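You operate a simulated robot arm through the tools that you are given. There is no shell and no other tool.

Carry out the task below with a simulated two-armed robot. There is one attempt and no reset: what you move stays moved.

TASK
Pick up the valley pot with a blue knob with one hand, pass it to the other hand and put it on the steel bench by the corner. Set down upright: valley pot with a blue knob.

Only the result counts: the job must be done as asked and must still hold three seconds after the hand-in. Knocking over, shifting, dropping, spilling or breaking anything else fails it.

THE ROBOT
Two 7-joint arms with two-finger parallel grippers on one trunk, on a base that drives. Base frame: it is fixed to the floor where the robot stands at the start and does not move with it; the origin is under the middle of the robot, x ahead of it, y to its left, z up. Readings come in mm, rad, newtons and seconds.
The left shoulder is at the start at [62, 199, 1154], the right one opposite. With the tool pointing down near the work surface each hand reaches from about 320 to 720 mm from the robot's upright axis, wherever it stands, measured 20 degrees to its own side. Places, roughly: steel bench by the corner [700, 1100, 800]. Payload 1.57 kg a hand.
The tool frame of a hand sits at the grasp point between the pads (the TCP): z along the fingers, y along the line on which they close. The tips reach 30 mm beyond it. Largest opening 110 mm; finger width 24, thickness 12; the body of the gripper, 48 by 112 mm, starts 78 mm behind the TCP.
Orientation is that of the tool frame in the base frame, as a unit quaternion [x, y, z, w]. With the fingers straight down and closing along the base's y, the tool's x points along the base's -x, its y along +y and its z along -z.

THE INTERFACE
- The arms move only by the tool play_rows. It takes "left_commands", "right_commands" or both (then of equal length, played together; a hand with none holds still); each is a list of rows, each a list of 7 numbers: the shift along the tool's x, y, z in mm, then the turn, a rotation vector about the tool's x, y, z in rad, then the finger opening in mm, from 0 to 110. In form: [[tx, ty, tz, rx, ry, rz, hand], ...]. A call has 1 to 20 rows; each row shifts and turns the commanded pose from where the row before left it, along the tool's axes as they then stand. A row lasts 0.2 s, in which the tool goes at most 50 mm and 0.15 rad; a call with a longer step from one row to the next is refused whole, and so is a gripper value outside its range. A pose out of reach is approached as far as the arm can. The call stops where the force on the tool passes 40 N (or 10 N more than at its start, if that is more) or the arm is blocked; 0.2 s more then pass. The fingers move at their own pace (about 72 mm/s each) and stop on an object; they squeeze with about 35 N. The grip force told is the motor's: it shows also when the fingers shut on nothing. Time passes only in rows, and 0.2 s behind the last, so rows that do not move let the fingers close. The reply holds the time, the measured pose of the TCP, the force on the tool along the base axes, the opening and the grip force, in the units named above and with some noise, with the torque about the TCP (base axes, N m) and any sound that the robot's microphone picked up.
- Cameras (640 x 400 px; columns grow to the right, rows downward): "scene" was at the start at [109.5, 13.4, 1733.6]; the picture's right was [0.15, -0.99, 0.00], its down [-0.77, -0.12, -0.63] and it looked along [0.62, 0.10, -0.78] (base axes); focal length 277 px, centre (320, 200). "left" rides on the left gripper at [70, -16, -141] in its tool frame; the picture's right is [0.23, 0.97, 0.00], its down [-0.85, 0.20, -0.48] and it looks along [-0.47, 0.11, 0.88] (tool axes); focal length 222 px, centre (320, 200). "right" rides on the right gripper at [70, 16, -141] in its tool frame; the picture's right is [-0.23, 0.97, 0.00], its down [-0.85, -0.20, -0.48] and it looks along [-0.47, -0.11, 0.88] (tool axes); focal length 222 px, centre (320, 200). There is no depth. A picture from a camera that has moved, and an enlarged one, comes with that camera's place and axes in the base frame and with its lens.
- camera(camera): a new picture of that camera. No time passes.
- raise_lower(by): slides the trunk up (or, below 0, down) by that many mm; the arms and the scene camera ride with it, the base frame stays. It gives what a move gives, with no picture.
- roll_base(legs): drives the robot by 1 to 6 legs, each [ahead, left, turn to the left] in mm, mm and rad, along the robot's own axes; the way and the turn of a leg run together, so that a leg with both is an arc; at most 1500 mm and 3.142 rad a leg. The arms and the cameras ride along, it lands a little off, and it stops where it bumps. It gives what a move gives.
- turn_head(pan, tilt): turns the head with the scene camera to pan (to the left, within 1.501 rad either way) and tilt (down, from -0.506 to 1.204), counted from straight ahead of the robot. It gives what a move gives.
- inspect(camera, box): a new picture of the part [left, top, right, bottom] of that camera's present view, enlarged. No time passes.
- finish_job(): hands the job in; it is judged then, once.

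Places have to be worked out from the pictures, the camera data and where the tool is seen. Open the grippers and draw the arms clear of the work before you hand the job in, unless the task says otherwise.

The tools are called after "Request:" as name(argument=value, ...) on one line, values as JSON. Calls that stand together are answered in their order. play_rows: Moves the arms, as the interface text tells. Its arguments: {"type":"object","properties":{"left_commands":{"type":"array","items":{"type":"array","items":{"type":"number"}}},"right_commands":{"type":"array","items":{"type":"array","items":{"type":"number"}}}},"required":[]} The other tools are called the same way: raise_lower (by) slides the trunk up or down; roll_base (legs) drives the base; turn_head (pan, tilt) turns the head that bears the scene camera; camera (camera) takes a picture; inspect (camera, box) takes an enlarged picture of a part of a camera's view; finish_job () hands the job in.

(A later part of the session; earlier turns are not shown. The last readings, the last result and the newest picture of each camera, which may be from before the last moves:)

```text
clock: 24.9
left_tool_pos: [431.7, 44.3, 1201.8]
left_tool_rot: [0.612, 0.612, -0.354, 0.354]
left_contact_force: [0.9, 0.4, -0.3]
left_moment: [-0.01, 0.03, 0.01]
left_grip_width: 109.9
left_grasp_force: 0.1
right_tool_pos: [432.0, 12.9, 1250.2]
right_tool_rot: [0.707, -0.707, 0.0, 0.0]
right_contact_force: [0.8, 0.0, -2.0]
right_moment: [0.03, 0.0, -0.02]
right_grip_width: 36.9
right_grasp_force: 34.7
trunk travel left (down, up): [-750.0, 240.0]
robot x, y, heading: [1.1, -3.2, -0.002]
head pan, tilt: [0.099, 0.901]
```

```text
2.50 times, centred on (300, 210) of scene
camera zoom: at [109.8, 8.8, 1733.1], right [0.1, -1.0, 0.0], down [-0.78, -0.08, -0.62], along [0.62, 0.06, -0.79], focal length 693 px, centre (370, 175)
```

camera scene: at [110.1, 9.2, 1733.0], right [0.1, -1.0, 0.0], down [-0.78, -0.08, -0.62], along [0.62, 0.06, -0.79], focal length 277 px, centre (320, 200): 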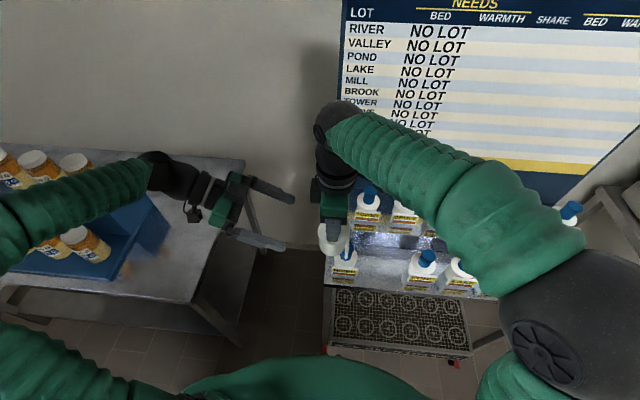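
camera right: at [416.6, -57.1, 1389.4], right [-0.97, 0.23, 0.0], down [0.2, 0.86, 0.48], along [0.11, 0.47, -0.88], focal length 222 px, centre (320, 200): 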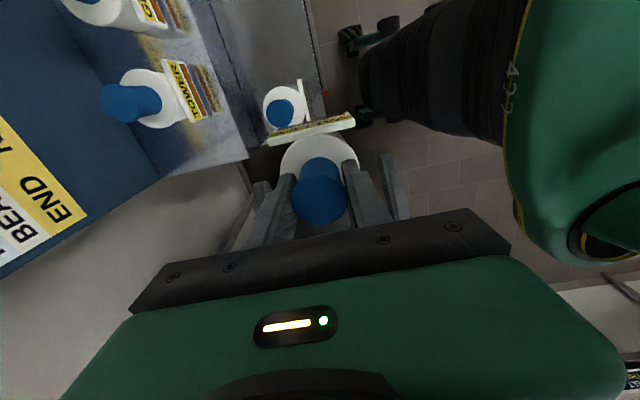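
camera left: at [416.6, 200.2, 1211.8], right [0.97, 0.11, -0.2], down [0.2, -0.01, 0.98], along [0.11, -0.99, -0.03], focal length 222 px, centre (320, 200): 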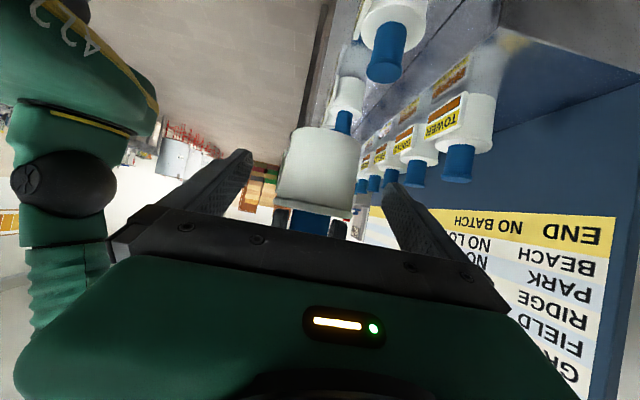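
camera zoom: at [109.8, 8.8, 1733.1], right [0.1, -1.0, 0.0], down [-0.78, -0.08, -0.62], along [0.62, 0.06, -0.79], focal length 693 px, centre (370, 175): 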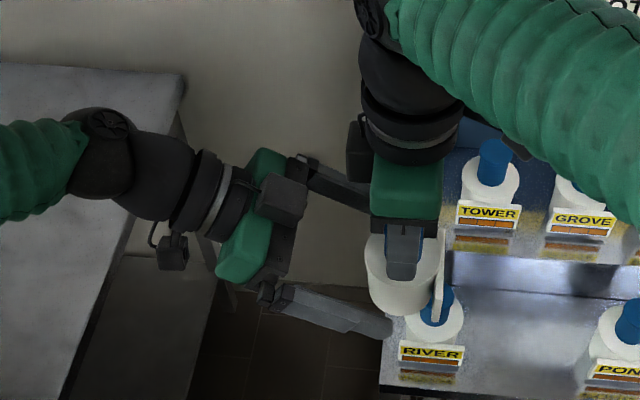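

The left fingers straddle the pot without contact, clear of the right fingers. I advance the last ~25 mm.

Request:
play_rows(left_commands=[[0, 0, 8, 0, 0, 0, 110], [0, 0, 8, 0, 0, 0, 110], [0, 0, 6, 0, 0, 0, 110], [0, 0, 2.8, 0, 0, 0, 110], [0, 0, 0, 0, 0, 0, 110]])

Request:
camera(camera="left")

Request:
inspect(camera="right", box=[220, 90, 440, 240])

Request:
inspect(camera="scene", box=[240, 150, 400, 290])

```text
clock: 26.1
left_tool_pos: [432.9, 22.9, 1190.2]
left_tool_rot: [0.612, 0.612, -0.355, 0.354]
left_contact_force: [0.2, 0.4, -0.1]
left_moment: [-0.01, -0.01, -0.02]
left_grip_width: 109.8
left_grasp_force: 0.1
right_tool_pos: [432.6, 13.3, 1249.8]
right_tool_rot: [-0.707, 0.707, 0.0, 0.001]
right_contact_force: [-1.6, -0.4, -1.9]
right_moment: [-0.01, 0.0, 0.01]
right_grip_width: 37.1
right_grasp_force: 35.0
trunk travel left (down, up): [-750.0, 240.0]
robot x, y, heading: [-1.3, 1.1, -0.004]
head pan, tilt: [0.099, 0.901]
```

```text
taken
camera left: at [417.1, 178.8, 1199.4], right [0.97, 0.11, -0.2], down [0.2, -0.01, 0.98], along [0.11, -0.99, -0.03], focal length 222 px, centre (320, 200)
```

left: 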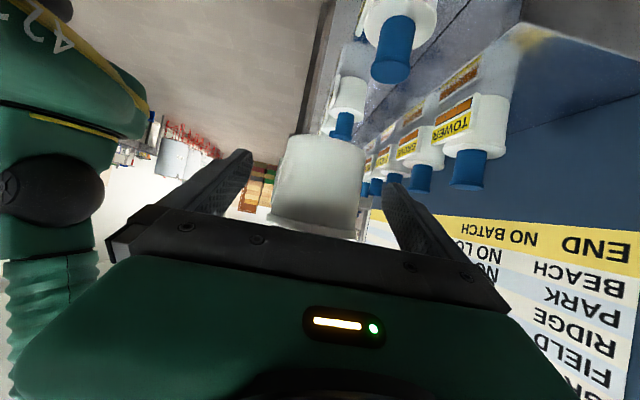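

```text
2.67 times, centred on (330, 165) of right
camera zoom: at [416.8, -57.2, 1389.4], right [-0.97, 0.23, 0.0], down [0.2, 0.86, 0.48], along [0.11, 0.47, -0.88], focal length 592 px, centre (293, 293)
```

zoom: 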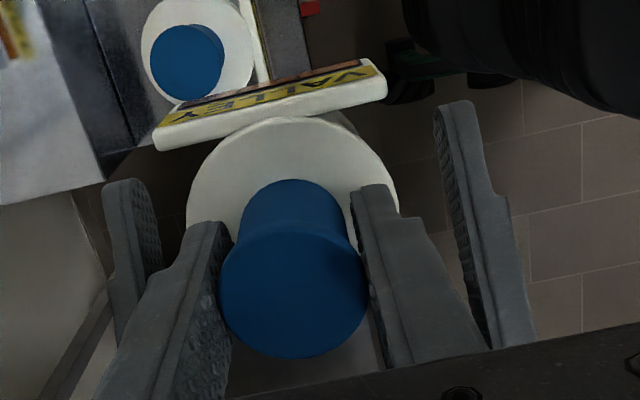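

```text
2.86 times, centred on (320, 220) of scene
camera zoom: at [110.0, 8.7, 1733.0], right [0.1, -1.0, 0.0], down [-0.78, -0.08, -0.62], along [0.62, 0.06, -0.79], focal length 792 px, centre (320, 143)
```

zoom: 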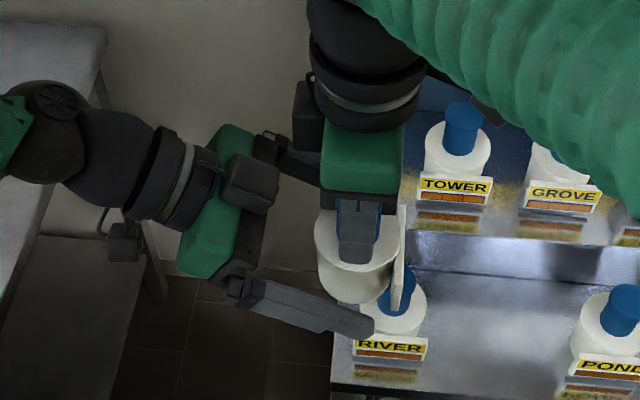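

Both left fingers flank the body, label plate beyond the tips, no contact forces yet. I close the left gripper gradually on the body while the right hand holds still.

Request:
play_rows(left_commands=[[0, 0, 0, 0, 0, 0, 90], [0, 0, 0, 0, 0, 0, 74], [0, 0, 0, 0, 0, 0, 70], [0, 0, 0, 0, 0, 0, 68]])

Request:
inspect(camera="right", box=[220, 90, 440, 240])

Request:
inspect(camera="left", box=[200, 100, 460, 260])

```text
clock: 27.1
left_tool_pos: [432.4, 23.2, 1189.3]
left_tool_rot: [0.612, 0.612, -0.354, 0.354]
left_contact_force: [-0.7, 0.4, 0.0]
left_moment: [0.0, 0.03, -0.02]
left_grip_width: 67.8
left_grasp_force: 0.1
right_tool_pos: [432.6, 12.4, 1249.2]
right_tool_rot: [0.707, -0.707, 0.001, 0.0]
right_contact_force: [0.6, -0.6, -2.6]
right_moment: [0.01, 0.02, -0.03]
right_grip_width: 37.3
right_grasp_force: 34.9
trunk travel left (down, up): [-750.0, 240.0]
robot x, y, heading: [-0.3, -0.6, -0.0]
head pan, tilt: [0.099, 0.901]
```

```text
2.67 times, centred on (330, 165) of right
camera zoom: at [416.8, -57.2, 1389.4], right [-0.97, 0.23, 0.0], down [0.2, 0.86, 0.48], along [0.11, 0.47, -0.88], focal length 592 px, centre (293, 293)
```

zoom: 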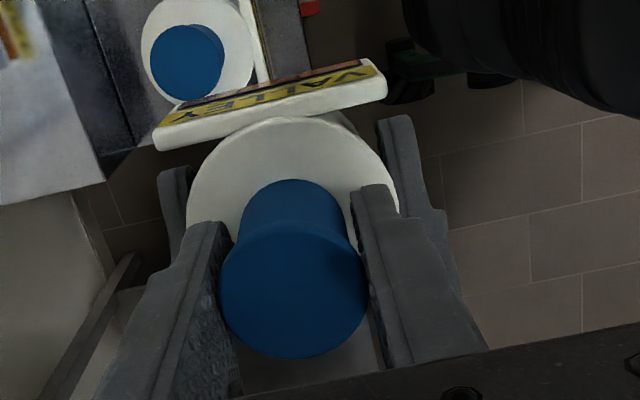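

```text
2.46 times, centred on (330, 180) of left
camera zoom: at [417.1, 178.9, 1199.4], right [0.97, 0.11, -0.2], down [0.2, -0.01, 0.98], along [0.11, -0.99, -0.03], focal length 547 px, centre (295, 249)
```

zoom: 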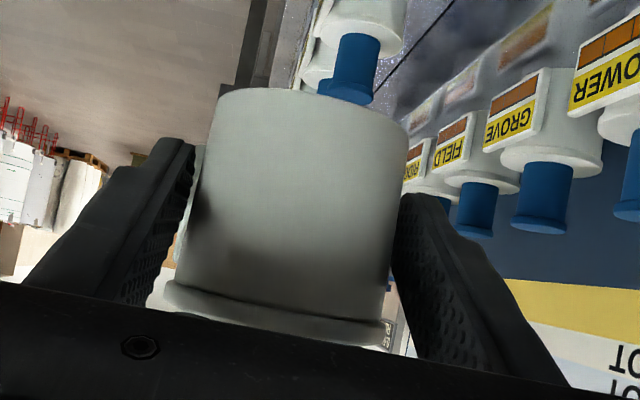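

The fingers sit on the body just beneath the rim, well centred. I close fully to grip the body.

Request:
play_rows(left_commands=[[0, 0, 0, 0, 0, 0, 60], [0, 0, 0, 0, 0, 0, 50], [0, 0, 0, 0, 0, 0, 45], [0, 0, 0, 0, 0, 0, 45], [0, 0, 0, 0, 0, 0, 45]])

Request:
inspect(camera="left", box=[200, 100, 460, 260])

```text
clock: 28.3
left_tool_pos: [432.5, 21.9, 1189.3]
left_tool_rot: [0.612, 0.612, -0.354, 0.354]
left_contact_force: [-3.1, 0.4, -0.3]
left_moment: [0.02, -0.15, -0.03]
left_grip_width: 62.0
left_grasp_force: 35.2
right_tool_pos: [432.8, 12.2, 1249.3]
right_tool_rot: [0.707, -0.707, 0.0, 0.0]
right_contact_force: [2.2, 0.4, -2.1]
right_moment: [0.0, -0.04, -0.03]
right_grip_width: 37.3
right_grasp_force: 34.4
trunk travel left (down, up): [-750.0, 240.0]
robot x, y, heading: [-1.6, 1.1, -0.003]
head pan, tilt: [0.099, 0.901]
```

```text
2.46 times, centred on (330, 180) of left
camera zoom: at [417.0, 178.9, 1199.4], right [0.97, 0.11, -0.2], down [0.2, -0.01, 0.98], along [0.11, -0.99, -0.03], focal length 547 px, centre (295, 249)
```

zoom: 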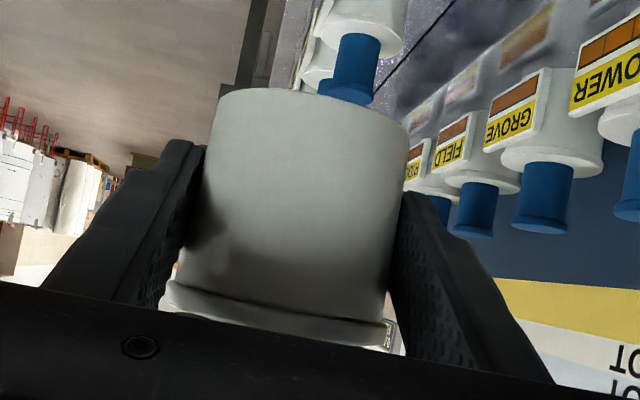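

Left hand holds the body at 62 mm with 35 N. I now open the right fingers to release the knob, hold for a moment, and check the pot stays put.

Request:
play_rows(right_commands=[[0, 0, 0, 0, 0, 0, 42], [0, 0, 0, 0, 0, 0, 50], [0, 0, 0, 0, 0, 0, 60], [0, 0, 0, 0, 0, 0, 70], [0, 0, 0, 0, 0, 0, 70]])

Request:
inspect(camera="right", box=[220, 90, 440, 240])

Request:
inspect(camera="left", box=[200, 100, 460, 260])

```text
clock: 29.5
left_tool_pos: [432.5, 22.6, 1190.0]
left_tool_rot: [0.612, 0.612, -0.354, 0.354]
left_contact_force: [0.2, 0.5, 0.5]
left_moment: [0.07, -0.02, 0.02]
left_grip_width: 62.1
left_grasp_force: 34.8
right_tool_pos: [433.7, 13.4, 1249.9]
right_tool_rot: [0.707, -0.707, 0.001, 0.001]
right_contact_force: [0.2, -0.1, -0.8]
right_moment: [0.0, 0.03, 0.02]
right_grip_width: 69.8
right_grasp_force: 0.1
trunk travel left (down, up): [-750.0, 240.0]
robot x, y, heading: [0.8, 0.6, -0.0]
head pan, tilt: [0.099, 0.901]
```

```text
2.67 times, centred on (330, 165) of right
camera zoom: at [416.8, -57.2, 1389.4], right [-0.97, 0.23, 0.0], down [0.2, 0.86, 0.48], along [0.11, 0.47, -0.88], focal length 592 px, centre (293, 293)
```

zoom: 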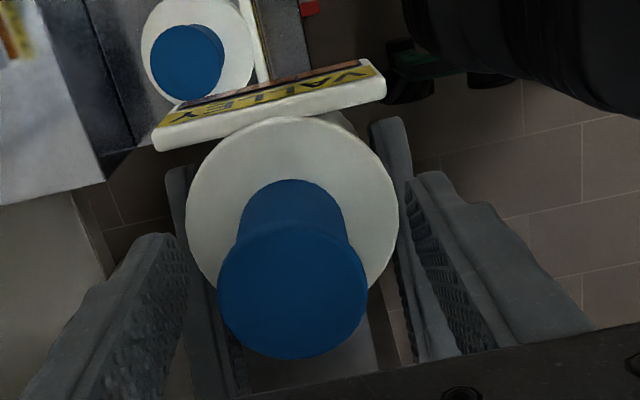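

```text
2.46 times, centred on (330, 180) of left
camera zoom: at [417.1, 178.9, 1199.4], right [0.97, 0.11, -0.2], down [0.2, -0.01, 0.98], along [0.11, -0.99, -0.03], focal length 547 px, centre (295, 249)
```

zoom: 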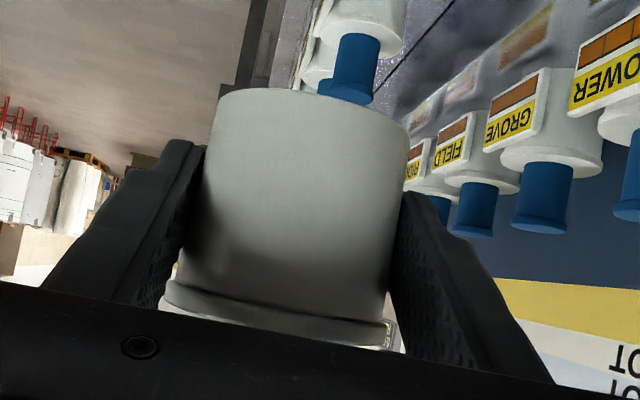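

The pot did not move on release; it is now in the left hand only. I raise the right hand straight up off the knob, then move it off to the right and yaw it back.

Request:
play_rows(right_commands=[[0, 0, -15, 0, 0, 0, 70], [0, 0, -25, 0, 0, 0, 70], [0, 0, -30, 0, 0, 0, 70], [0, 0, -30, 0, 0, 0, 70], [0, 0, -20, 0, 0, 0, 70], [35, 0, 0, 0, 0, 0, 70], [40, 0, 0, 0, 0, 0, 70], [40, 0, 0, 0, 0, 0, 70], [40, 0, 0, 0, 0, 0, 70], [40, 0, 0, 0, 0, 0, 70], [0, 0, 0, 0, 0, 0, 70]])

Request:
camera(camera="scene")

Request:
camera(camera="left")

```text
clock: 31.9
left_tool_pos: [434.3, 20.6, 1190.7]
left_tool_rot: [0.613, 0.612, -0.355, 0.353]
left_contact_force: [0.6, 0.1, 0.3]
left_moment: [0.07, -0.02, -0.02]
left_grip_width: 62.2
left_grasp_force: 34.4
right_tool_pos: [433.0, -184.8, 1369.3]
right_tool_rot: [0.707, -0.707, 0.0, 0.001]
right_contact_force: [-0.1, 0.2, -0.1]
right_moment: [-0.01, -0.01, -0.04]
right_grip_width: 69.9
right_grasp_force: 0.0
trunk travel left (down, up): [-750.0, 240.0]
robot x, y, heading: [-1.0, -0.1, 0.001]
head pan, tilt: [0.099, 0.901]
```

```text
taken
camera scene: at [109.9, 6.8, 1733.1], right [0.1, -1.0, 0.0], down [-0.78, -0.08, -0.62], along [0.62, 0.06, -0.79], focal length 277 px, centre (320, 200)
```

scene: 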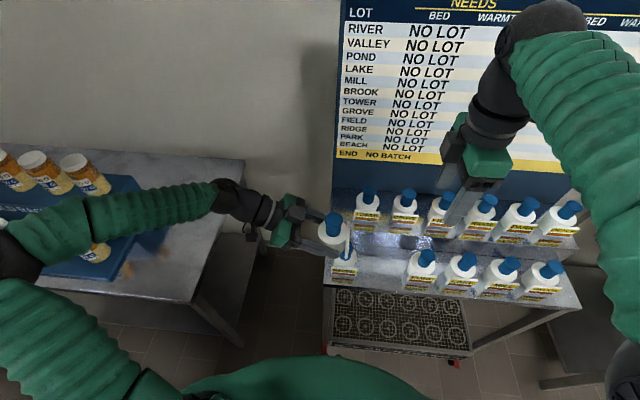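

```text
taken
camera left: at [417.1, 177.8, 1199.6], right [0.97, 0.11, -0.2], down [0.2, -0.01, 0.98], along [0.11, -0.99, -0.03], focal length 222 px, centre (320, 200)
```

left: 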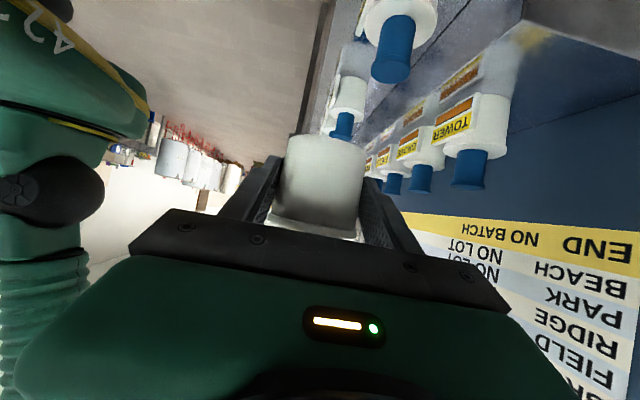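

The handover is complete: the pot is upright in the left hand. I yaw the right hand back to its normal posture and look over to the bench with the head.

Request:
play_rows(right_commands=[[0, 0, 0, 0, 0, 0.1428, 70], [0, 0, 0, 0, 0, 0.1428, 70], [0, 0, 0, 0, 0, 0.1428, 70], [0, 0, 0, 0, 0, 0.1428, 70], [0, 0, 0, 0, 0, 0.1428, 70], [0, 0, 0, 0, 0, 0.1428, 70], [0, 0, 0, 0, 0, 0.1428, 70], [0, 0, 0, 0, 0, 0.1428, 70], [0, 0, 0, 0, 0, 0.1428, 70], [0, 0, 0, 0, 0, 0.1428, 70], [0, 0, 0, 0, 0, 0.1428, 70]])

Request:
turn_head(pan=0.75, tilt=0.8)

Request:
camera(camera="scene")

Request:
turn_head(pan=1.3, tilt=0.8)

Request:
camera(camera="scene")

```text
clock: 34.3
left_tool_pos: [433.2, 21.6, 1189.5]
left_tool_rot: [0.612, 0.612, -0.354, 0.354]
left_contact_force: [-0.5, 0.2, 0.4]
left_moment: [0.04, -0.01, -0.01]
left_grip_width: 61.9
left_grasp_force: 35.0
right_tool_pos: [431.3, -181.9, 1369.3]
right_tool_rot: [0.002, 1.0, 0.0, 0.0]
right_contact_force: [0.9, 0.7, 0.1]
right_moment: [-0.01, -0.01, 0.0]
right_grip_width: 70.1
right_grasp_force: 0.1
trunk travel left (down, up): [-750.0, 240.0]
robot x, y, heading: [-0.5, -1.2, -0.002]
head pan, tilt: [0.099, 0.901]
```

```text
clock: 35.3
left_tool_pos: [432.7, 22.6, 1190.7]
left_tool_rot: [0.612, 0.613, -0.354, 0.354]
left_contact_force: [-0.1, 0.1, 0.3]
left_moment: [-0.03, -0.03, -0.03]
left_grip_width: 62.1
left_grasp_force: 34.9
right_tool_pos: [431.4, -183.2, 1369.3]
right_tool_rot: [0.001, 1.0, 0.001, 0.0]
right_contact_force: [-0.7, 0.5, -0.4]
right_moment: [0.03, 0.0, -0.01]
right_grip_width: 70.2
right_grasp_force: 0.0
trunk travel left (down, up): [-750.0, 240.0]
robot x, y, heading: [0.1, -3.6, -0.003]
head pan, tilt: [0.75, 0.799]
```

```text
taken
camera scene: at [93.7, 55.2, 1741.0], right [0.68, -0.73, 0.0], down [-0.53, -0.49, -0.7], along [0.51, 0.47, -0.72], focal length 277 px, centre (320, 200)
```

scene: 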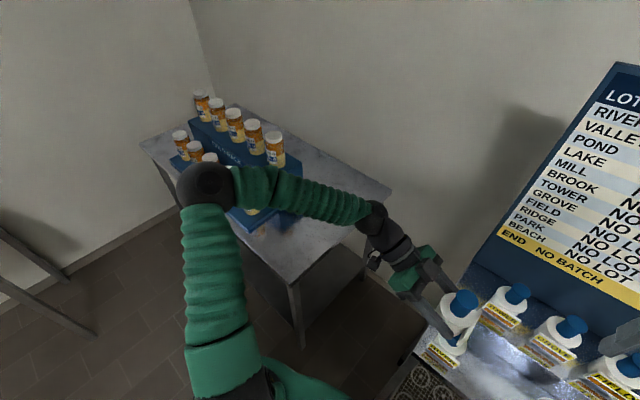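

```text
clock: 36.3
left_tool_pos: [432.6, 22.0, 1190.0]
left_tool_rot: [0.612, 0.613, -0.353, 0.353]
left_contact_force: [0.2, -0.6, 0.2]
left_moment: [0.05, 0.02, 0.02]
left_grip_width: 61.9
left_grasp_force: 34.7
right_tool_pos: [431.8, -182.9, 1369.6]
right_tool_rot: [0.0, 1.0, -0.001, 0.0]
right_contact_force: [-0.2, -0.2, -0.2]
right_moment: [-0.01, 0.0, 0.02]
right_grip_width: 70.1
right_grasp_force: 0.0
trunk travel left (down, up): [-750.0, 240.0]
robot x, y, heading: [1.9, 3.2, 0.0]
head pan, tilt: [1.3, 0.799]
```

```text
taken
camera scene: at [56.3, 78.0, 1741.0], right [0.96, -0.27, 0.0], down [-0.19, -0.69, -0.7], along [0.19, 0.67, -0.72], focal length 277 px, centre (320, 200)
```

scene: 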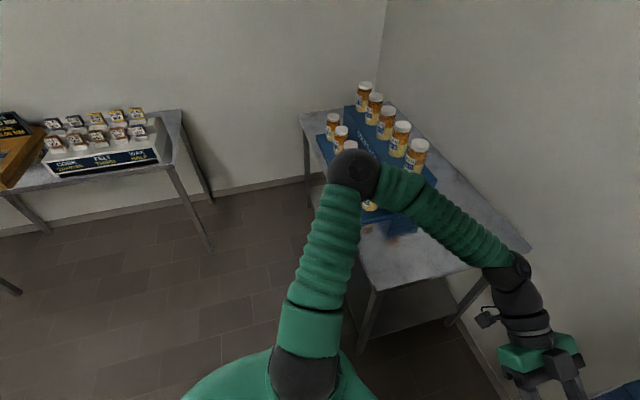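

I zoom on the bench to locate its edges, the jar stand and the free area more exactly.

Request:
inspect(camera="scene", box=[290, 70, 550, 330])

Request:
turn_head(pan=0.75, tilt=0.8)

Request:
inspect(camera="scene", box=[130, 80, 400, 300])

```text
1.54 times, centred on (420, 200) of scene
camera zoom: at [56.3, 78.0, 1741.0], right [0.96, -0.27, 0.0], down [-0.19, -0.69, -0.7], along [0.19, 0.67, -0.72], focal length 427 px, centre (166, 200)
```

zoom: 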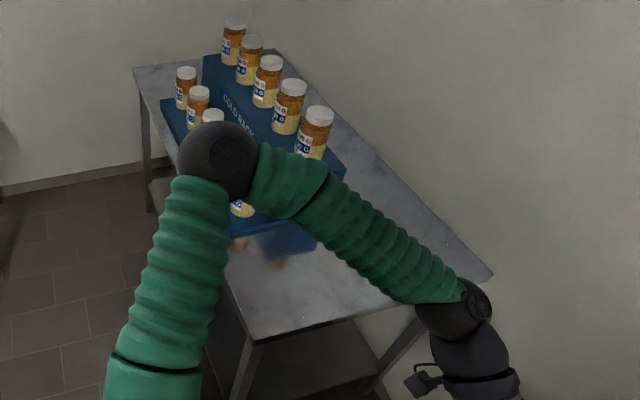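

```text
clock: 37.3
left_tool_pos: [431.8, 22.6, 1190.3]
left_tool_rot: [0.612, 0.612, -0.354, 0.354]
left_contact_force: [0.5, 0.1, -0.8]
left_moment: [0.01, 0.02, 0.05]
left_grip_width: 62.2
left_grasp_force: 34.8
right_tool_pos: [432.5, -183.0, 1369.2]
right_tool_rot: [0.0, 1.0, -0.001, 0.0]
right_contact_force: [0.1, -0.6, -0.5]
right_moment: [0.01, 0.02, 0.03]
right_grip_width: 69.9
right_grasp_force: 0.1
trunk travel left (down, up): [-750.0, 240.0]
robot x, y, heading: [2.2, -0.9, 0.001]
head pan, tilt: [0.75, 0.799]
```

```text
1.82 times, centred on (265, 190) of scene
camera zoom: at [93.6, 55.3, 1741.0], right [0.68, -0.73, 0.0], down [-0.53, -0.49, -0.7], along [0.51, 0.48, -0.72], focal length 504 px, centre (420, 218)
```

zoom: 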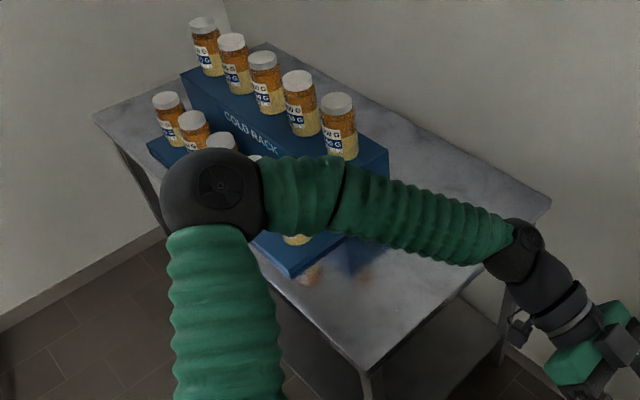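

Bench top spans roughly x 370–1040, y ≥462, and the jar stand begins at y≈767; I'll set the pot near (530, 600). I turn the robot 45° left and roll ahead toward the bench corner, arms staying high above everything.

Request:
roll_base(legs=[[0, 0, 0.785], [210, 30, 0]])

Request:
turn_head(pan=0.2, tilt=0.85)

Request:
camera(camera="scene")

Request:
camera(camera="left")

Request:
camera(camera="right")

```text
clock: 40.2
left_tool_pos: [299.4, 333.9, 1194.7]
left_tool_rot: [0.33, 0.802, -0.184, 0.462]
left_contact_force: [0.2, -0.7, -2.7]
left_moment: [0.04, 0.04, 0.04]
left_grip_width: 62.1
left_grasp_force: 34.3
right_tool_pos: [445.0, 189.4, 1374.2]
right_tool_rot: [-0.387, 0.922, 0.004, 0.006]
right_contact_force: [0.5, -1.4, 0.2]
right_moment: [0.04, -0.01, 0.0]
right_grip_width: 70.0
right_grasp_force: 0.2
trunk travel left (down, up): [-750.0, 240.0]
robot x, y, heading: [19.8, 19.6, 0.8]
head pan, tilt: [0.75, 0.799]
stopped in leg 2: the robot was blocked; the commanded pose is now the measured one
```

```text
clock: 41.2
left_tool_pos: [302.5, 346.6, 1190.1]
left_tool_rot: [0.327, 0.802, -0.188, 0.464]
left_contact_force: [0.2, -0.4, -2.0]
left_moment: [0.03, 0.02, 0.0]
left_grip_width: 62.0
left_grasp_force: 35.1
right_tool_pos: [448.2, 202.8, 1371.4]
right_tool_rot: [-0.388, 0.922, 0.001, 0.001]
right_contact_force: [0.2, -0.5, -1.7]
right_moment: [-0.03, 0.0, 0.0]
right_grip_width: 69.9
right_grasp_force: 0.1
trunk travel left (down, up): [-750.0, 240.0]
robot x, y, heading: [16.2, 19.0, 0.794]
head pan, tilt: [0.201, 0.85]
```

```text
taken
camera scene: at [84.3, 117.5, 1736.8], right [0.84, -0.54, 0.0], down [-0.41, -0.63, -0.66], along [0.36, 0.55, -0.75], focal length 277 px, centre (320, 200)
```

scene: 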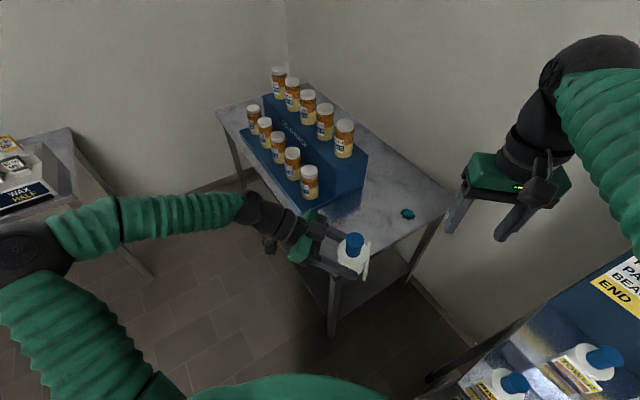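

```text
taken
camera left: at [180.0, 444.0, 1200.4], right [0.6, 0.78, -0.2], down [0.15, 0.13, 0.98], along [0.79, -0.62, -0.04], focal length 222 px, centre (320, 200)
```

left: 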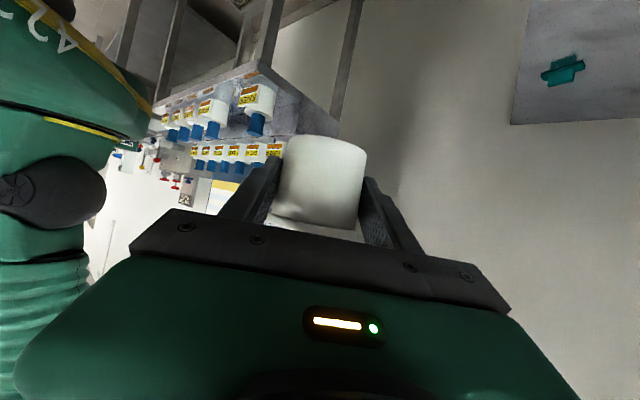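

```text
taken
camera right: at [389.4, 164.0, 1510.6], right [-0.54, 0.84, 0.0], down [0.74, 0.47, 0.48], along [0.41, 0.26, -0.88], focal length 222 px, centre (320, 200)
```

right: 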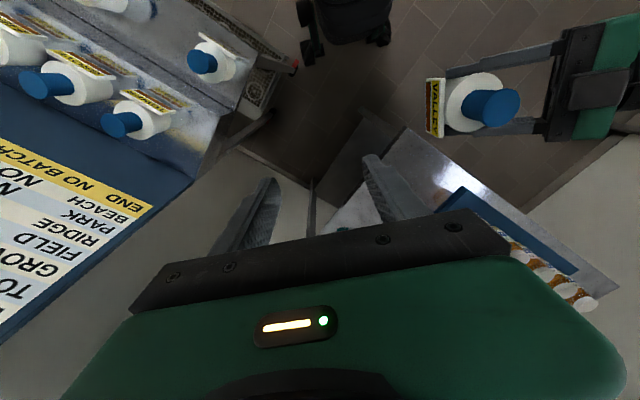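

The base bumped after ~27 mm (likely its front corner against the stand's lower frame), so I stop pushing that way. I look at the pot stand to check it, before backing off.

Request:
turn_head(pan=-0.7, tilt=0.95)

Request:
camera(camera="scene")

Request:
inspect(camera="right", box=[120, 0, 420, 190])

```text
clock: 42.4
left_tool_pos: [302.6, 344.8, 1191.3]
left_tool_rot: [0.327, 0.802, -0.187, 0.464]
left_contact_force: [0.7, -0.7, -2.8]
left_moment: [0.06, 0.0, 0.01]
left_grip_width: 62.1
left_grasp_force: 35.5
right_tool_pos: [447.4, 202.1, 1371.1]
right_tool_rot: [-0.389, 0.921, 0.002, 0.003]
right_contact_force: [0.3, 0.0, 0.2]
right_moment: [-0.02, 0.01, 0.0]
right_grip_width: 70.1
right_grasp_force: 0.0
trunk travel left (down, up): [-750.0, 240.0]
robot x, y, heading: [16.6, 23.3, 0.801]
head pan, tilt: [-0.7, 0.949]
```

```text
taken
camera scene: at [112.5, 57.5, 1729.6], right [0.1, -1.0, 0.0], down [-0.81, -0.08, -0.58], along [0.58, 0.05, -0.81], focal length 277 px, centre (320, 200)
```

scene: 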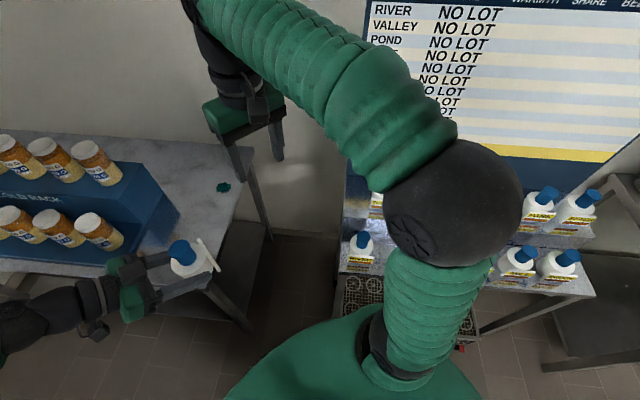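

```text
2.11 times, centred on (270, 95) of right
camera zoom: at [388.8, 162.1, 1511.0], right [-0.54, 0.84, 0.0], down [0.74, 0.47, 0.48], along [0.41, 0.26, -0.88], focal length 468 px, centre (425, 421)
```

zoom: 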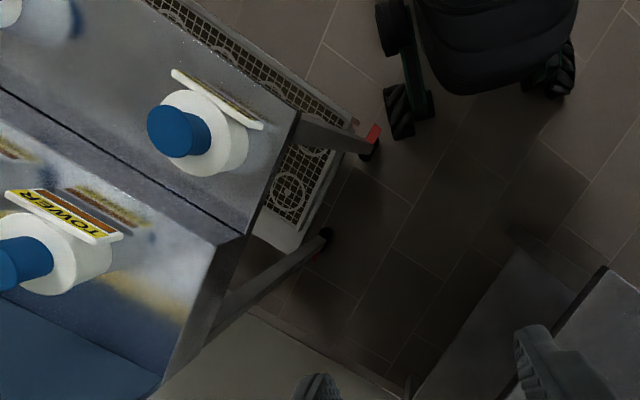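

I zoom in on the stand's left end to verify RIVER and the stand are still where they were.

Request:
inspect(camera="scene", box=[325, 180, 425, 300])

Request:
inspect(camera="scene", box=[480, 170, 620, 310])

```text
3.33 times, centred on (375, 240) of scene
camera zoom: at [112.5, 57.5, 1729.6], right [0.1, -1.0, 0.0], down [-0.81, -0.08, -0.58], along [0.58, 0.05, -0.81], focal length 925 px, centre (137, 67)
```

zoom: 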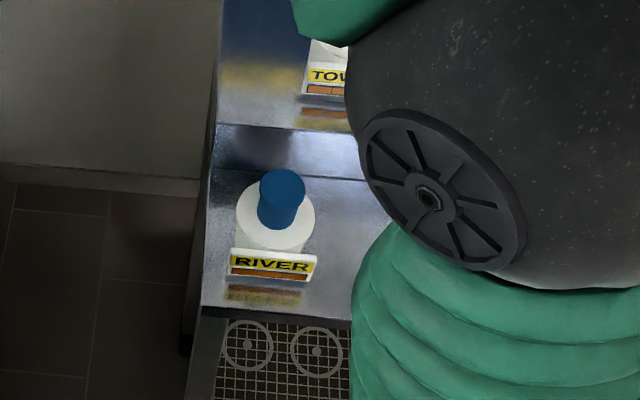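

```text
2.86 times, centred on (550, 240) of scene
camera zoom: at [112.5, 57.5, 1729.6], right [0.1, -1.0, 0.0], down [-0.81, -0.08, -0.58], along [0.58, 0.05, -0.81], focal length 792 px, centre (-337, 86)
```

zoom: 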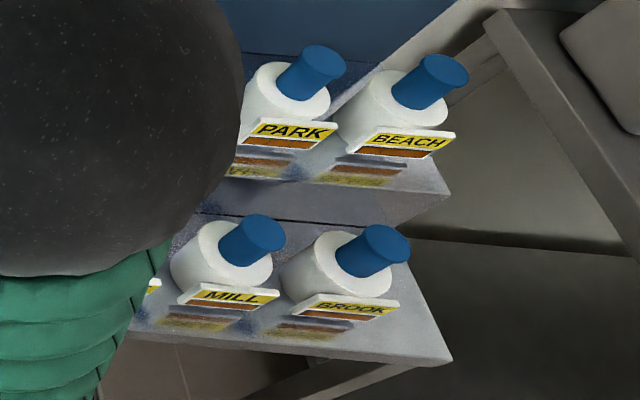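

RIVER measures at (485, -28), unchanged, so nothing was shifted. I back off, turn most of the way back to ~20°, and slide left along a line farther from the stand and the bench.

Request:
roll_base(legs=[[-60, 0, 0], [0, 0, -0.447], [59, 321, 0]])

Request:
turn_head(pan=0.4, tilt=0.85)

Request:
camera(camera="scene")

Request:
camera(camera="left")

```text
clock: 46.5
left_tool_pos: [321.9, 454.3, 1192.1]
left_tool_rot: [0.5, 0.711, -0.282, 0.406]
left_contact_force: [-0.1, -1.4, -1.6]
left_moment: [0.06, 0.04, -0.01]
left_grip_width: 62.1
left_grasp_force: 34.9
right_tool_pos: [392.5, 259.9, 1370.5]
right_tool_rot: [-0.173, 0.985, 0.006, 0.002]
right_contact_force: [1.1, -0.6, 0.4]
right_moment: [0.12, 0.02, 0.0]
right_grip_width: 70.2
right_grasp_force: 0.1
trunk travel left (down, up): [-750.0, 240.0]
robot x, y, heading: [-76.0, 305.1, 0.349]
head pan, tilt: [-0.7, 0.949]
```

```text
clock: 47.8
left_tool_pos: [314.7, 471.1, 1192.1]
left_tool_rot: [0.497, 0.708, -0.286, 0.412]
left_contact_force: [-0.1, 0.5, -3.2]
left_moment: [-0.03, 0.01, 0.02]
left_grip_width: 62.1
left_grasp_force: 35.0
right_tool_pos: [384.4, 279.0, 1373.4]
right_tool_rot: [-0.173, 0.985, -0.001, 0.003]
right_contact_force: [-0.9, 0.1, -0.9]
right_moment: [0.02, -0.03, 0.0]
right_grip_width: 70.0
right_grasp_force: 0.1
trunk travel left (down, up): [-750.0, 240.0]
robot x, y, heading: [-78.8, 301.5, 0.352]
head pan, tilt: [0.4, 0.85]
```

```text
taken
camera scene: at [9.1, 374.7, 1736.8], right [0.68, -0.73, 0.0], down [-0.55, -0.51, -0.66], along [0.48, 0.44, -0.75], focal length 277 px, centre (320, 200)
```

scene: 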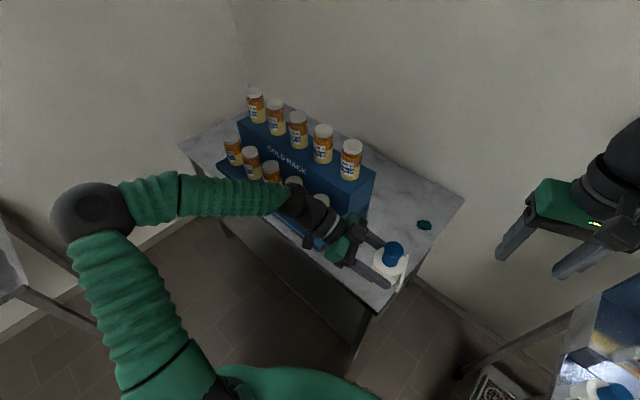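

```text
taken
camera left: at [247.1, 612.7, 1200.9], right [0.88, 0.44, -0.19], down [0.19, 0.06, 0.98], along [0.44, -0.9, -0.03], focal length 222 px, centre (320, 200)
```

left: 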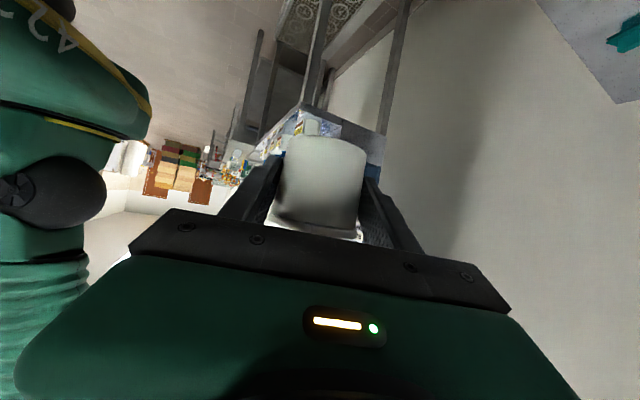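

Now at (-79, 302), heading 0.35; the pot is held upright at z bottom ≈1156. I extend the left hand forward (and 40 mm up) to above the free bench spot near (500, 600).

Request:
play_rows(left_commands=[[-0.8, 36.4, -11.6, 0, 0, 0, 45], [-0.8, 36.4, -11.6, 0, 0, 0, 45], [-0.8, 36.4, -11.6, 0, 0, 0, 45], [-0.8, 36.4, -11.6, 0, 0, 0, 45], [-0.8, 36.4, -11.6, 0, 0, 0, 45], [-0.8, 36.4, -11.6, 0, 0, 0, 45], [0, 0, 0, 0, 0, 0, 45]])

Request:
camera(camera="scene")

```text
clock: 49.4
left_tool_pos: [501.6, 596.9, 1231.1]
left_tool_rot: [0.498, 0.708, -0.286, 0.411]
left_contact_force: [0.1, 0.6, -1.9]
left_moment: [0.07, 0.01, 0.02]
left_grip_width: 62.0
left_grasp_force: 34.8
right_tool_pos: [384.3, 275.1, 1373.1]
right_tool_rot: [-0.173, 0.985, 0.001, 0.003]
right_contact_force: [-0.3, 0.8, 0.5]
right_moment: [-0.04, -0.02, -0.01]
right_grip_width: 69.9
right_grasp_force: 0.0
trunk travel left (down, up): [-750.0, 240.0]
robot x, y, heading: [-76.6, 301.7, 0.348]
head pan, tilt: [0.4, 0.85]
```

```text
taken
camera scene: at [12.2, 368.6, 1736.9], right [0.68, -0.73, 0.0], down [-0.55, -0.51, -0.66], along [0.48, 0.45, -0.75], focal length 277 px, centre (320, 200)
```

scene: 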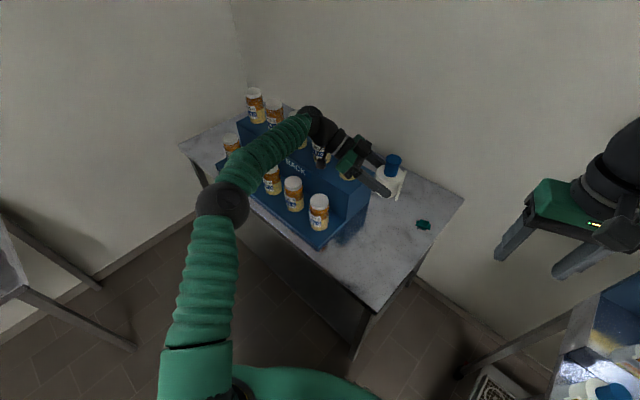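

The pot is over the free bench area, arm well above the jars. I yaw the left hand about the vertical (CCW ~55°) so its wrist comes to the robot's side, away from the jar stand.

Request:
play_rows(left_commands=[[0, 0, 0, -0.1186, 0, -0.0685, 45], [0, 0, 0, -0.1186, 0, -0.0685, 45], [0, 0, 0, -0.1186, 0, -0.0685, 45], [0, 0, 0, -0.1186, 0, -0.0685, 45], [0, 0, 0, -0.1186, 0, -0.0685, 45], [0, 0, 0, -0.1186, 0, -0.0685, 45], [0, 0, 0, -0.1186, 0, -0.0685, 45], [0, 0, 0, 0, 0, 0, 45]])

Request:
camera(camera="scene")

Request:
camera(camera="left")

```text
clock: 51.2
left_tool_pos: [502.8, 595.8, 1229.7]
left_tool_rot: [0.114, 0.857, -0.064, 0.498]
left_contact_force: [0.0, -0.2, -2.5]
left_moment: [-0.01, 0.01, -0.01]
left_grip_width: 61.8
left_grasp_force: 35.2
right_tool_pos: [386.9, 274.0, 1372.9]
right_tool_rot: [-0.173, 0.985, 0.001, 0.002]
right_contact_force: [-0.7, -0.2, 0.7]
right_moment: [0.02, 0.04, -0.01]
right_grip_width: 70.2
right_grasp_force: 0.0
trunk travel left (down, up): [-750.0, 240.0]
robot x, y, heading: [-78.0, 304.4, 0.349]
head pan, tilt: [0.4, 0.85]
```

```text
taken
camera scene: at [12.9, 365.8, 1736.9], right [0.68, -0.73, 0.0], down [-0.55, -0.51, -0.66], along [0.48, 0.45, -0.75], focal length 277 px, centre (320, 200)
```

scene: 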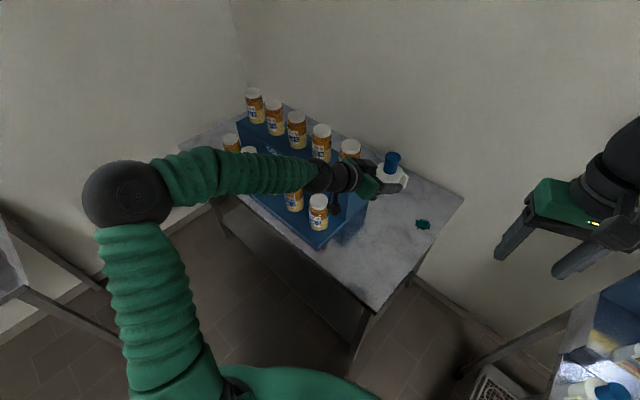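

```text
taken
camera left: at [347.2, 619.0, 1240.6], right [0.14, 0.97, -0.19], down [0.06, 0.19, 0.98], along [0.99, -0.15, -0.03], focal length 222 px, centre (320, 200)
```

left: 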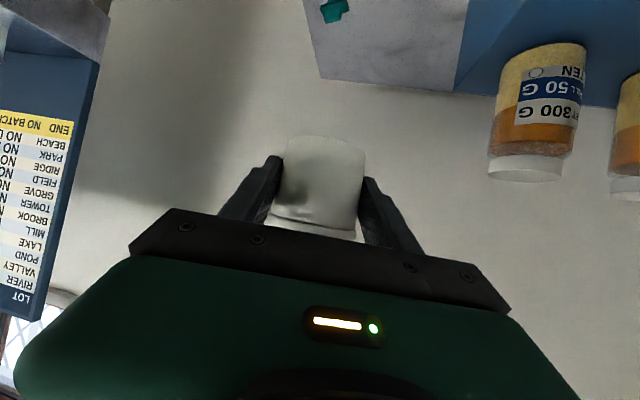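

Hand now points almost along +x with its wrist on the robot side and the forearm clear of the stand. I descend 330 mm straight down with the arm (to TCP z≈900), leaving the last stretch for a careful touch-down.

Request:
play_rows(left_commands=[[26, 0, 14.98, 0, 0, 0, 45], [26, 0, 14.98, 0, 0, 0, 45], [26, 0, 14.98, 0, 0, 0, 45], [26, 0, 14.98, 0, 0, 0, 45], [26, 0, 14.98, 0, 0, 0, 45], [26, 0, 14.98, 0, 0, 0, 45], [0, 0, 0, 0, 0, 0, 45]])

Request:
camera(camera="scene")

Request:
camera(camera="left")

```text
clock: 52.8
left_tool_pos: [501.6, 595.8, 1050.7]
left_tool_rot: [0.115, 0.858, -0.065, 0.497]
left_contact_force: [-0.3, 0.9, -2.0]
left_moment: [-0.01, 0.04, 0.02]
left_grip_width: 61.8
left_grasp_force: 35.7
right_tool_pos: [385.2, 272.9, 1371.5]
right_tool_rot: [-0.173, 0.985, 0.001, 0.004]
right_contact_force: [0.2, 0.6, -0.4]
right_moment: [0.01, 0.02, 0.02]
right_grip_width: 70.2
right_grasp_force: 0.0
trunk travel left (down, up): [-750.0, 240.0]
robot x, y, heading: [-78.0, 304.7, 0.349]
head pan, tilt: [0.4, 0.85]
```

```text
taken
camera scene: at [12.4, 366.9, 1736.9], right [0.68, -0.73, 0.0], down [-0.55, -0.51, -0.66], along [0.48, 0.45, -0.75], focal length 277 px, centre (320, 200)
```

scene: 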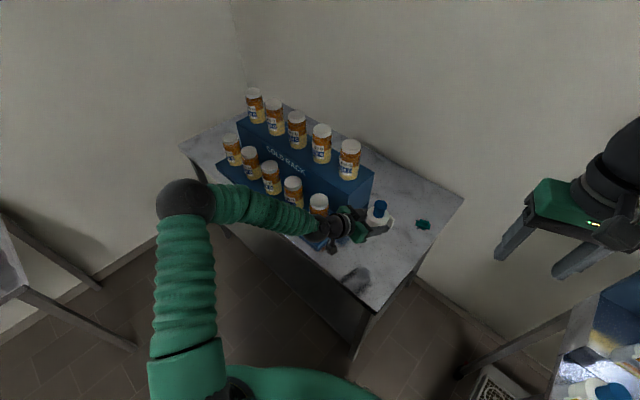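

```text
taken
camera left: at [347.1, 620.1, 1060.1], right [0.15, 0.97, -0.19], down [0.06, 0.19, 0.98], along [0.99, -0.15, -0.03], focal length 222 px, centre (320, 200)
```

left: 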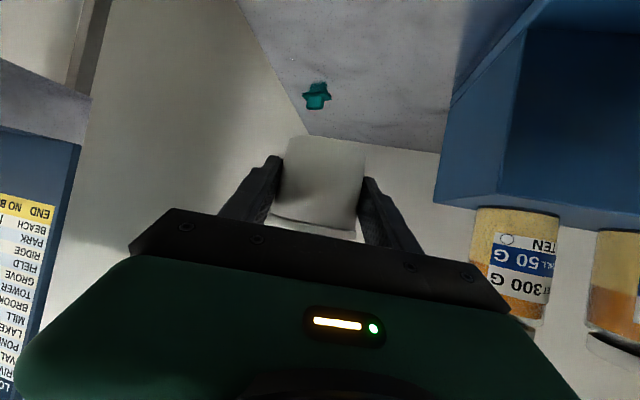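

All clear so far. I continue 140 mm further down.

Request:
play_rows(left_commands=[[26, 0, 14.98, 0, 0, 0, 45], [26, 0, 14.98, 0, 0, 0, 45], [26, 0, 14.98, 0, 0, 0, 45], [26, 0, 14.98, 0, 0, 0, 45], [17.3, 0, 9.99, 0, 0, 0, 45], [0, 0, 0, 0, 0, 0, 45]])

Request:
camera(camera="scene")

Request:
camera(camera="left")

Request:
inspect(camera="scene", box=[290, 170, 470, 310])

```text
clock: 54.2
left_tool_pos: [502.7, 596.8, 910.7]
left_tool_rot: [0.116, 0.857, -0.065, 0.498]
left_contact_force: [-0.2, -0.9, -2.8]
left_moment: [0.0, 0.04, 0.0]
left_grip_width: 62.0
left_grasp_force: 35.0
right_tool_pos: [385.6, 272.2, 1372.1]
right_tool_rot: [-0.174, 0.985, 0.001, 0.004]
right_contact_force: [-0.1, -0.6, 0.3]
right_moment: [0.01, -0.03, 0.0]
right_grip_width: 69.9
right_grasp_force: 0.1
trunk travel left (down, up): [-750.0, 240.0]
robot x, y, heading: [-79.3, 300.3, 0.347]
head pan, tilt: [0.4, 0.85]
```

```text
taken
camera scene: at [12.3, 366.7, 1736.9], right [0.68, -0.73, 0.0], down [-0.55, -0.51, -0.66], along [0.48, 0.45, -0.75], focal length 277 px, centre (320, 200)
```

scene: 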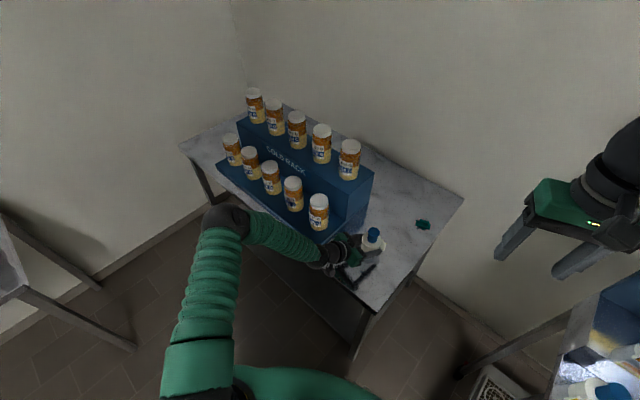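

```text
taken
camera left: at [347.9, 620.3, 921.1], right [0.15, 0.97, -0.19], down [0.06, 0.19, 0.98], along [0.99, -0.15, -0.03], focal length 222 px, centre (320, 200)
```

left: 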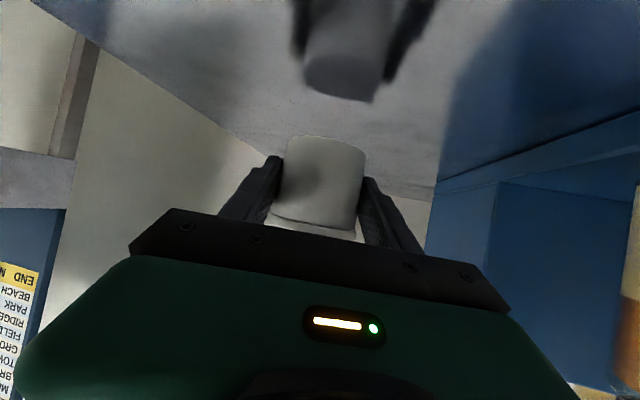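

```text
2.86 times, centred on (380, 240) of scene
camera zoom: at [12.3, 366.7, 1736.9], right [0.68, -0.73, 0.0], down [-0.55, -0.51, -0.66], along [0.48, 0.45, -0.75], focal length 792 px, centre (149, 86)
```

zoom: 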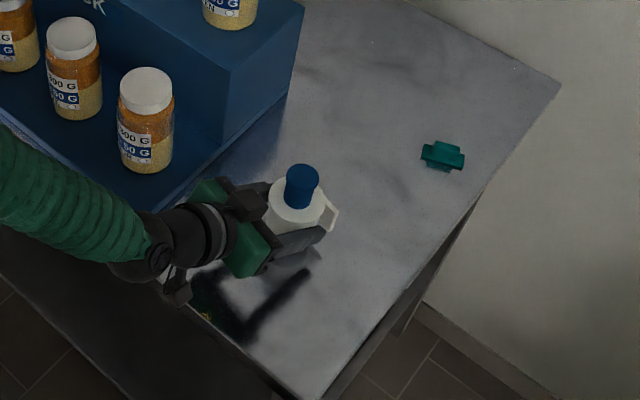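

The pot's reflection in the steel suggests the bench top is higher than 800 (roughly 840–855). I zoom in to measure the remaining gap before going down in small steps.

Request:
inspect(camera="left", box=[230, 0, 430, 240])

```text
1.67 times, centred on (330, 120) of left
camera zoom: at [347.9, 620.3, 921.1], right [0.15, 0.97, -0.19], down [0.06, 0.19, 0.98], along [0.99, -0.15, -0.03], focal length 370 px, centre (303, 333)
```

zoom: 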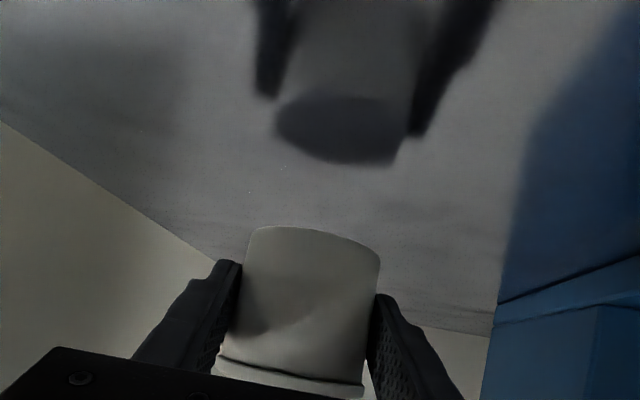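

Reflection geometry gives the bench top at z≈851 with ~26 mm gap left. I descend 18 mm slowly and re-measure.

Request:
play_rows(left_commands=[[3.9, 0, 2.25, 0, 0, 0, 45], [3.9, 0, 2.25, 0, 0, 0, 45], [3.9, 0, 2.25, 0, 0, 0, 45], [3.9, 0, 2.25, 0, 0, 0, 45], [0, 0, 0, 0, 0, 0, 45]])

Request:
inspect(camera="left", box=[230, 0, 430, 240])

```text
clock: 55.4
left_tool_pos: [503.3, 595.8, 893.8]
left_tool_rot: [0.115, 0.857, -0.065, 0.498]
left_contact_force: [-0.1, -0.8, -3.0]
left_moment: [-0.01, 0.01, -0.01]
left_grip_width: 62.0
left_grasp_force: 34.7
right_tool_pos: [384.3, 273.5, 1372.6]
right_tool_rot: [-0.172, 0.985, 0.001, 0.003]
right_contact_force: [-0.4, 0.1, -0.5]
right_moment: [0.02, -0.01, 0.01]
right_grip_width: 69.8
right_grasp_force: 0.1
trunk travel left (down, up): [-750.0, 240.0]
robot x, y, heading: [-79.3, 304.3, 0.349]
head pan, tilt: [0.4, 0.85]
```

```text
1.67 times, centred on (330, 120) of left
camera zoom: at [348.0, 620.8, 902.9], right [0.15, 0.97, -0.19], down [0.06, 0.19, 0.98], along [0.99, -0.15, -0.03], focal length 370 px, centre (303, 333)
```

zoom: 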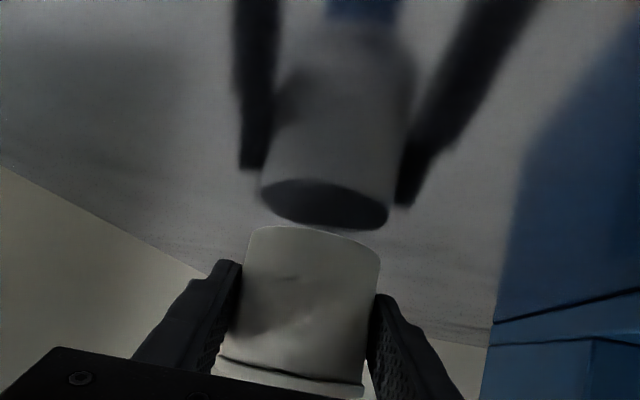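

Gap is now about 9 mm (bench ≈850). I lower 6 mm more in small rows, then check.

Request:
play_rows(left_commands=[[1.73, 0, 1, 0, 0, 0, 45], [1.73, 0, 1, 0, 0, 0, 45], [1.73, 0, 1, 0, 0, 0, 45], [0, 0, 0, 0, 0, 0, 45]])

Request:
inspect(camera="left", box=[230, 0, 430, 240])

```text
clock: 56.4
left_tool_pos: [503.5, 596.2, 887.3]
left_tool_rot: [0.116, 0.857, -0.065, 0.497]
left_contact_force: [-0.7, 0.7, -2.9]
left_moment: [0.03, 0.04, 0.03]
left_grip_width: 61.9
left_grasp_force: 35.6
right_tool_pos: [385.7, 273.1, 1372.2]
right_tool_rot: [-0.173, 0.985, 0.001, 0.002]
right_contact_force: [0.4, 0.5, -0.2]
right_moment: [-0.04, 0.0, -0.04]
right_grip_width: 69.9
right_grasp_force: 0.1
trunk travel left (down, up): [-750.0, 240.0]
robot x, y, heading: [-78.2, 301.5, 0.35]
head pan, tilt: [0.4, 0.85]
```

```text
1.67 times, centred on (330, 120) of left
camera zoom: at [348.0, 620.8, 897.1], right [0.15, 0.97, -0.19], down [0.06, 0.19, 0.98], along [0.99, -0.15, -0.03], focal length 370 px, centre (303, 333)
```

zoom: 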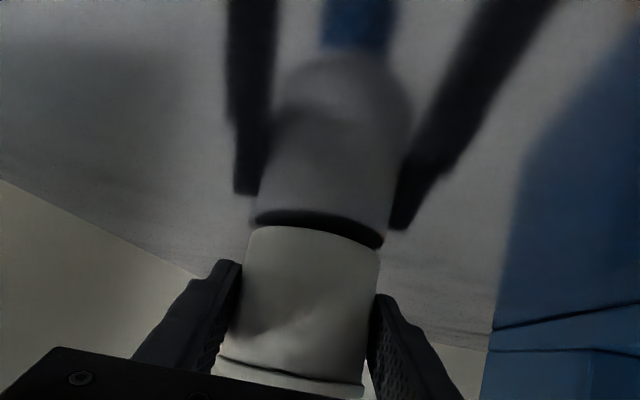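

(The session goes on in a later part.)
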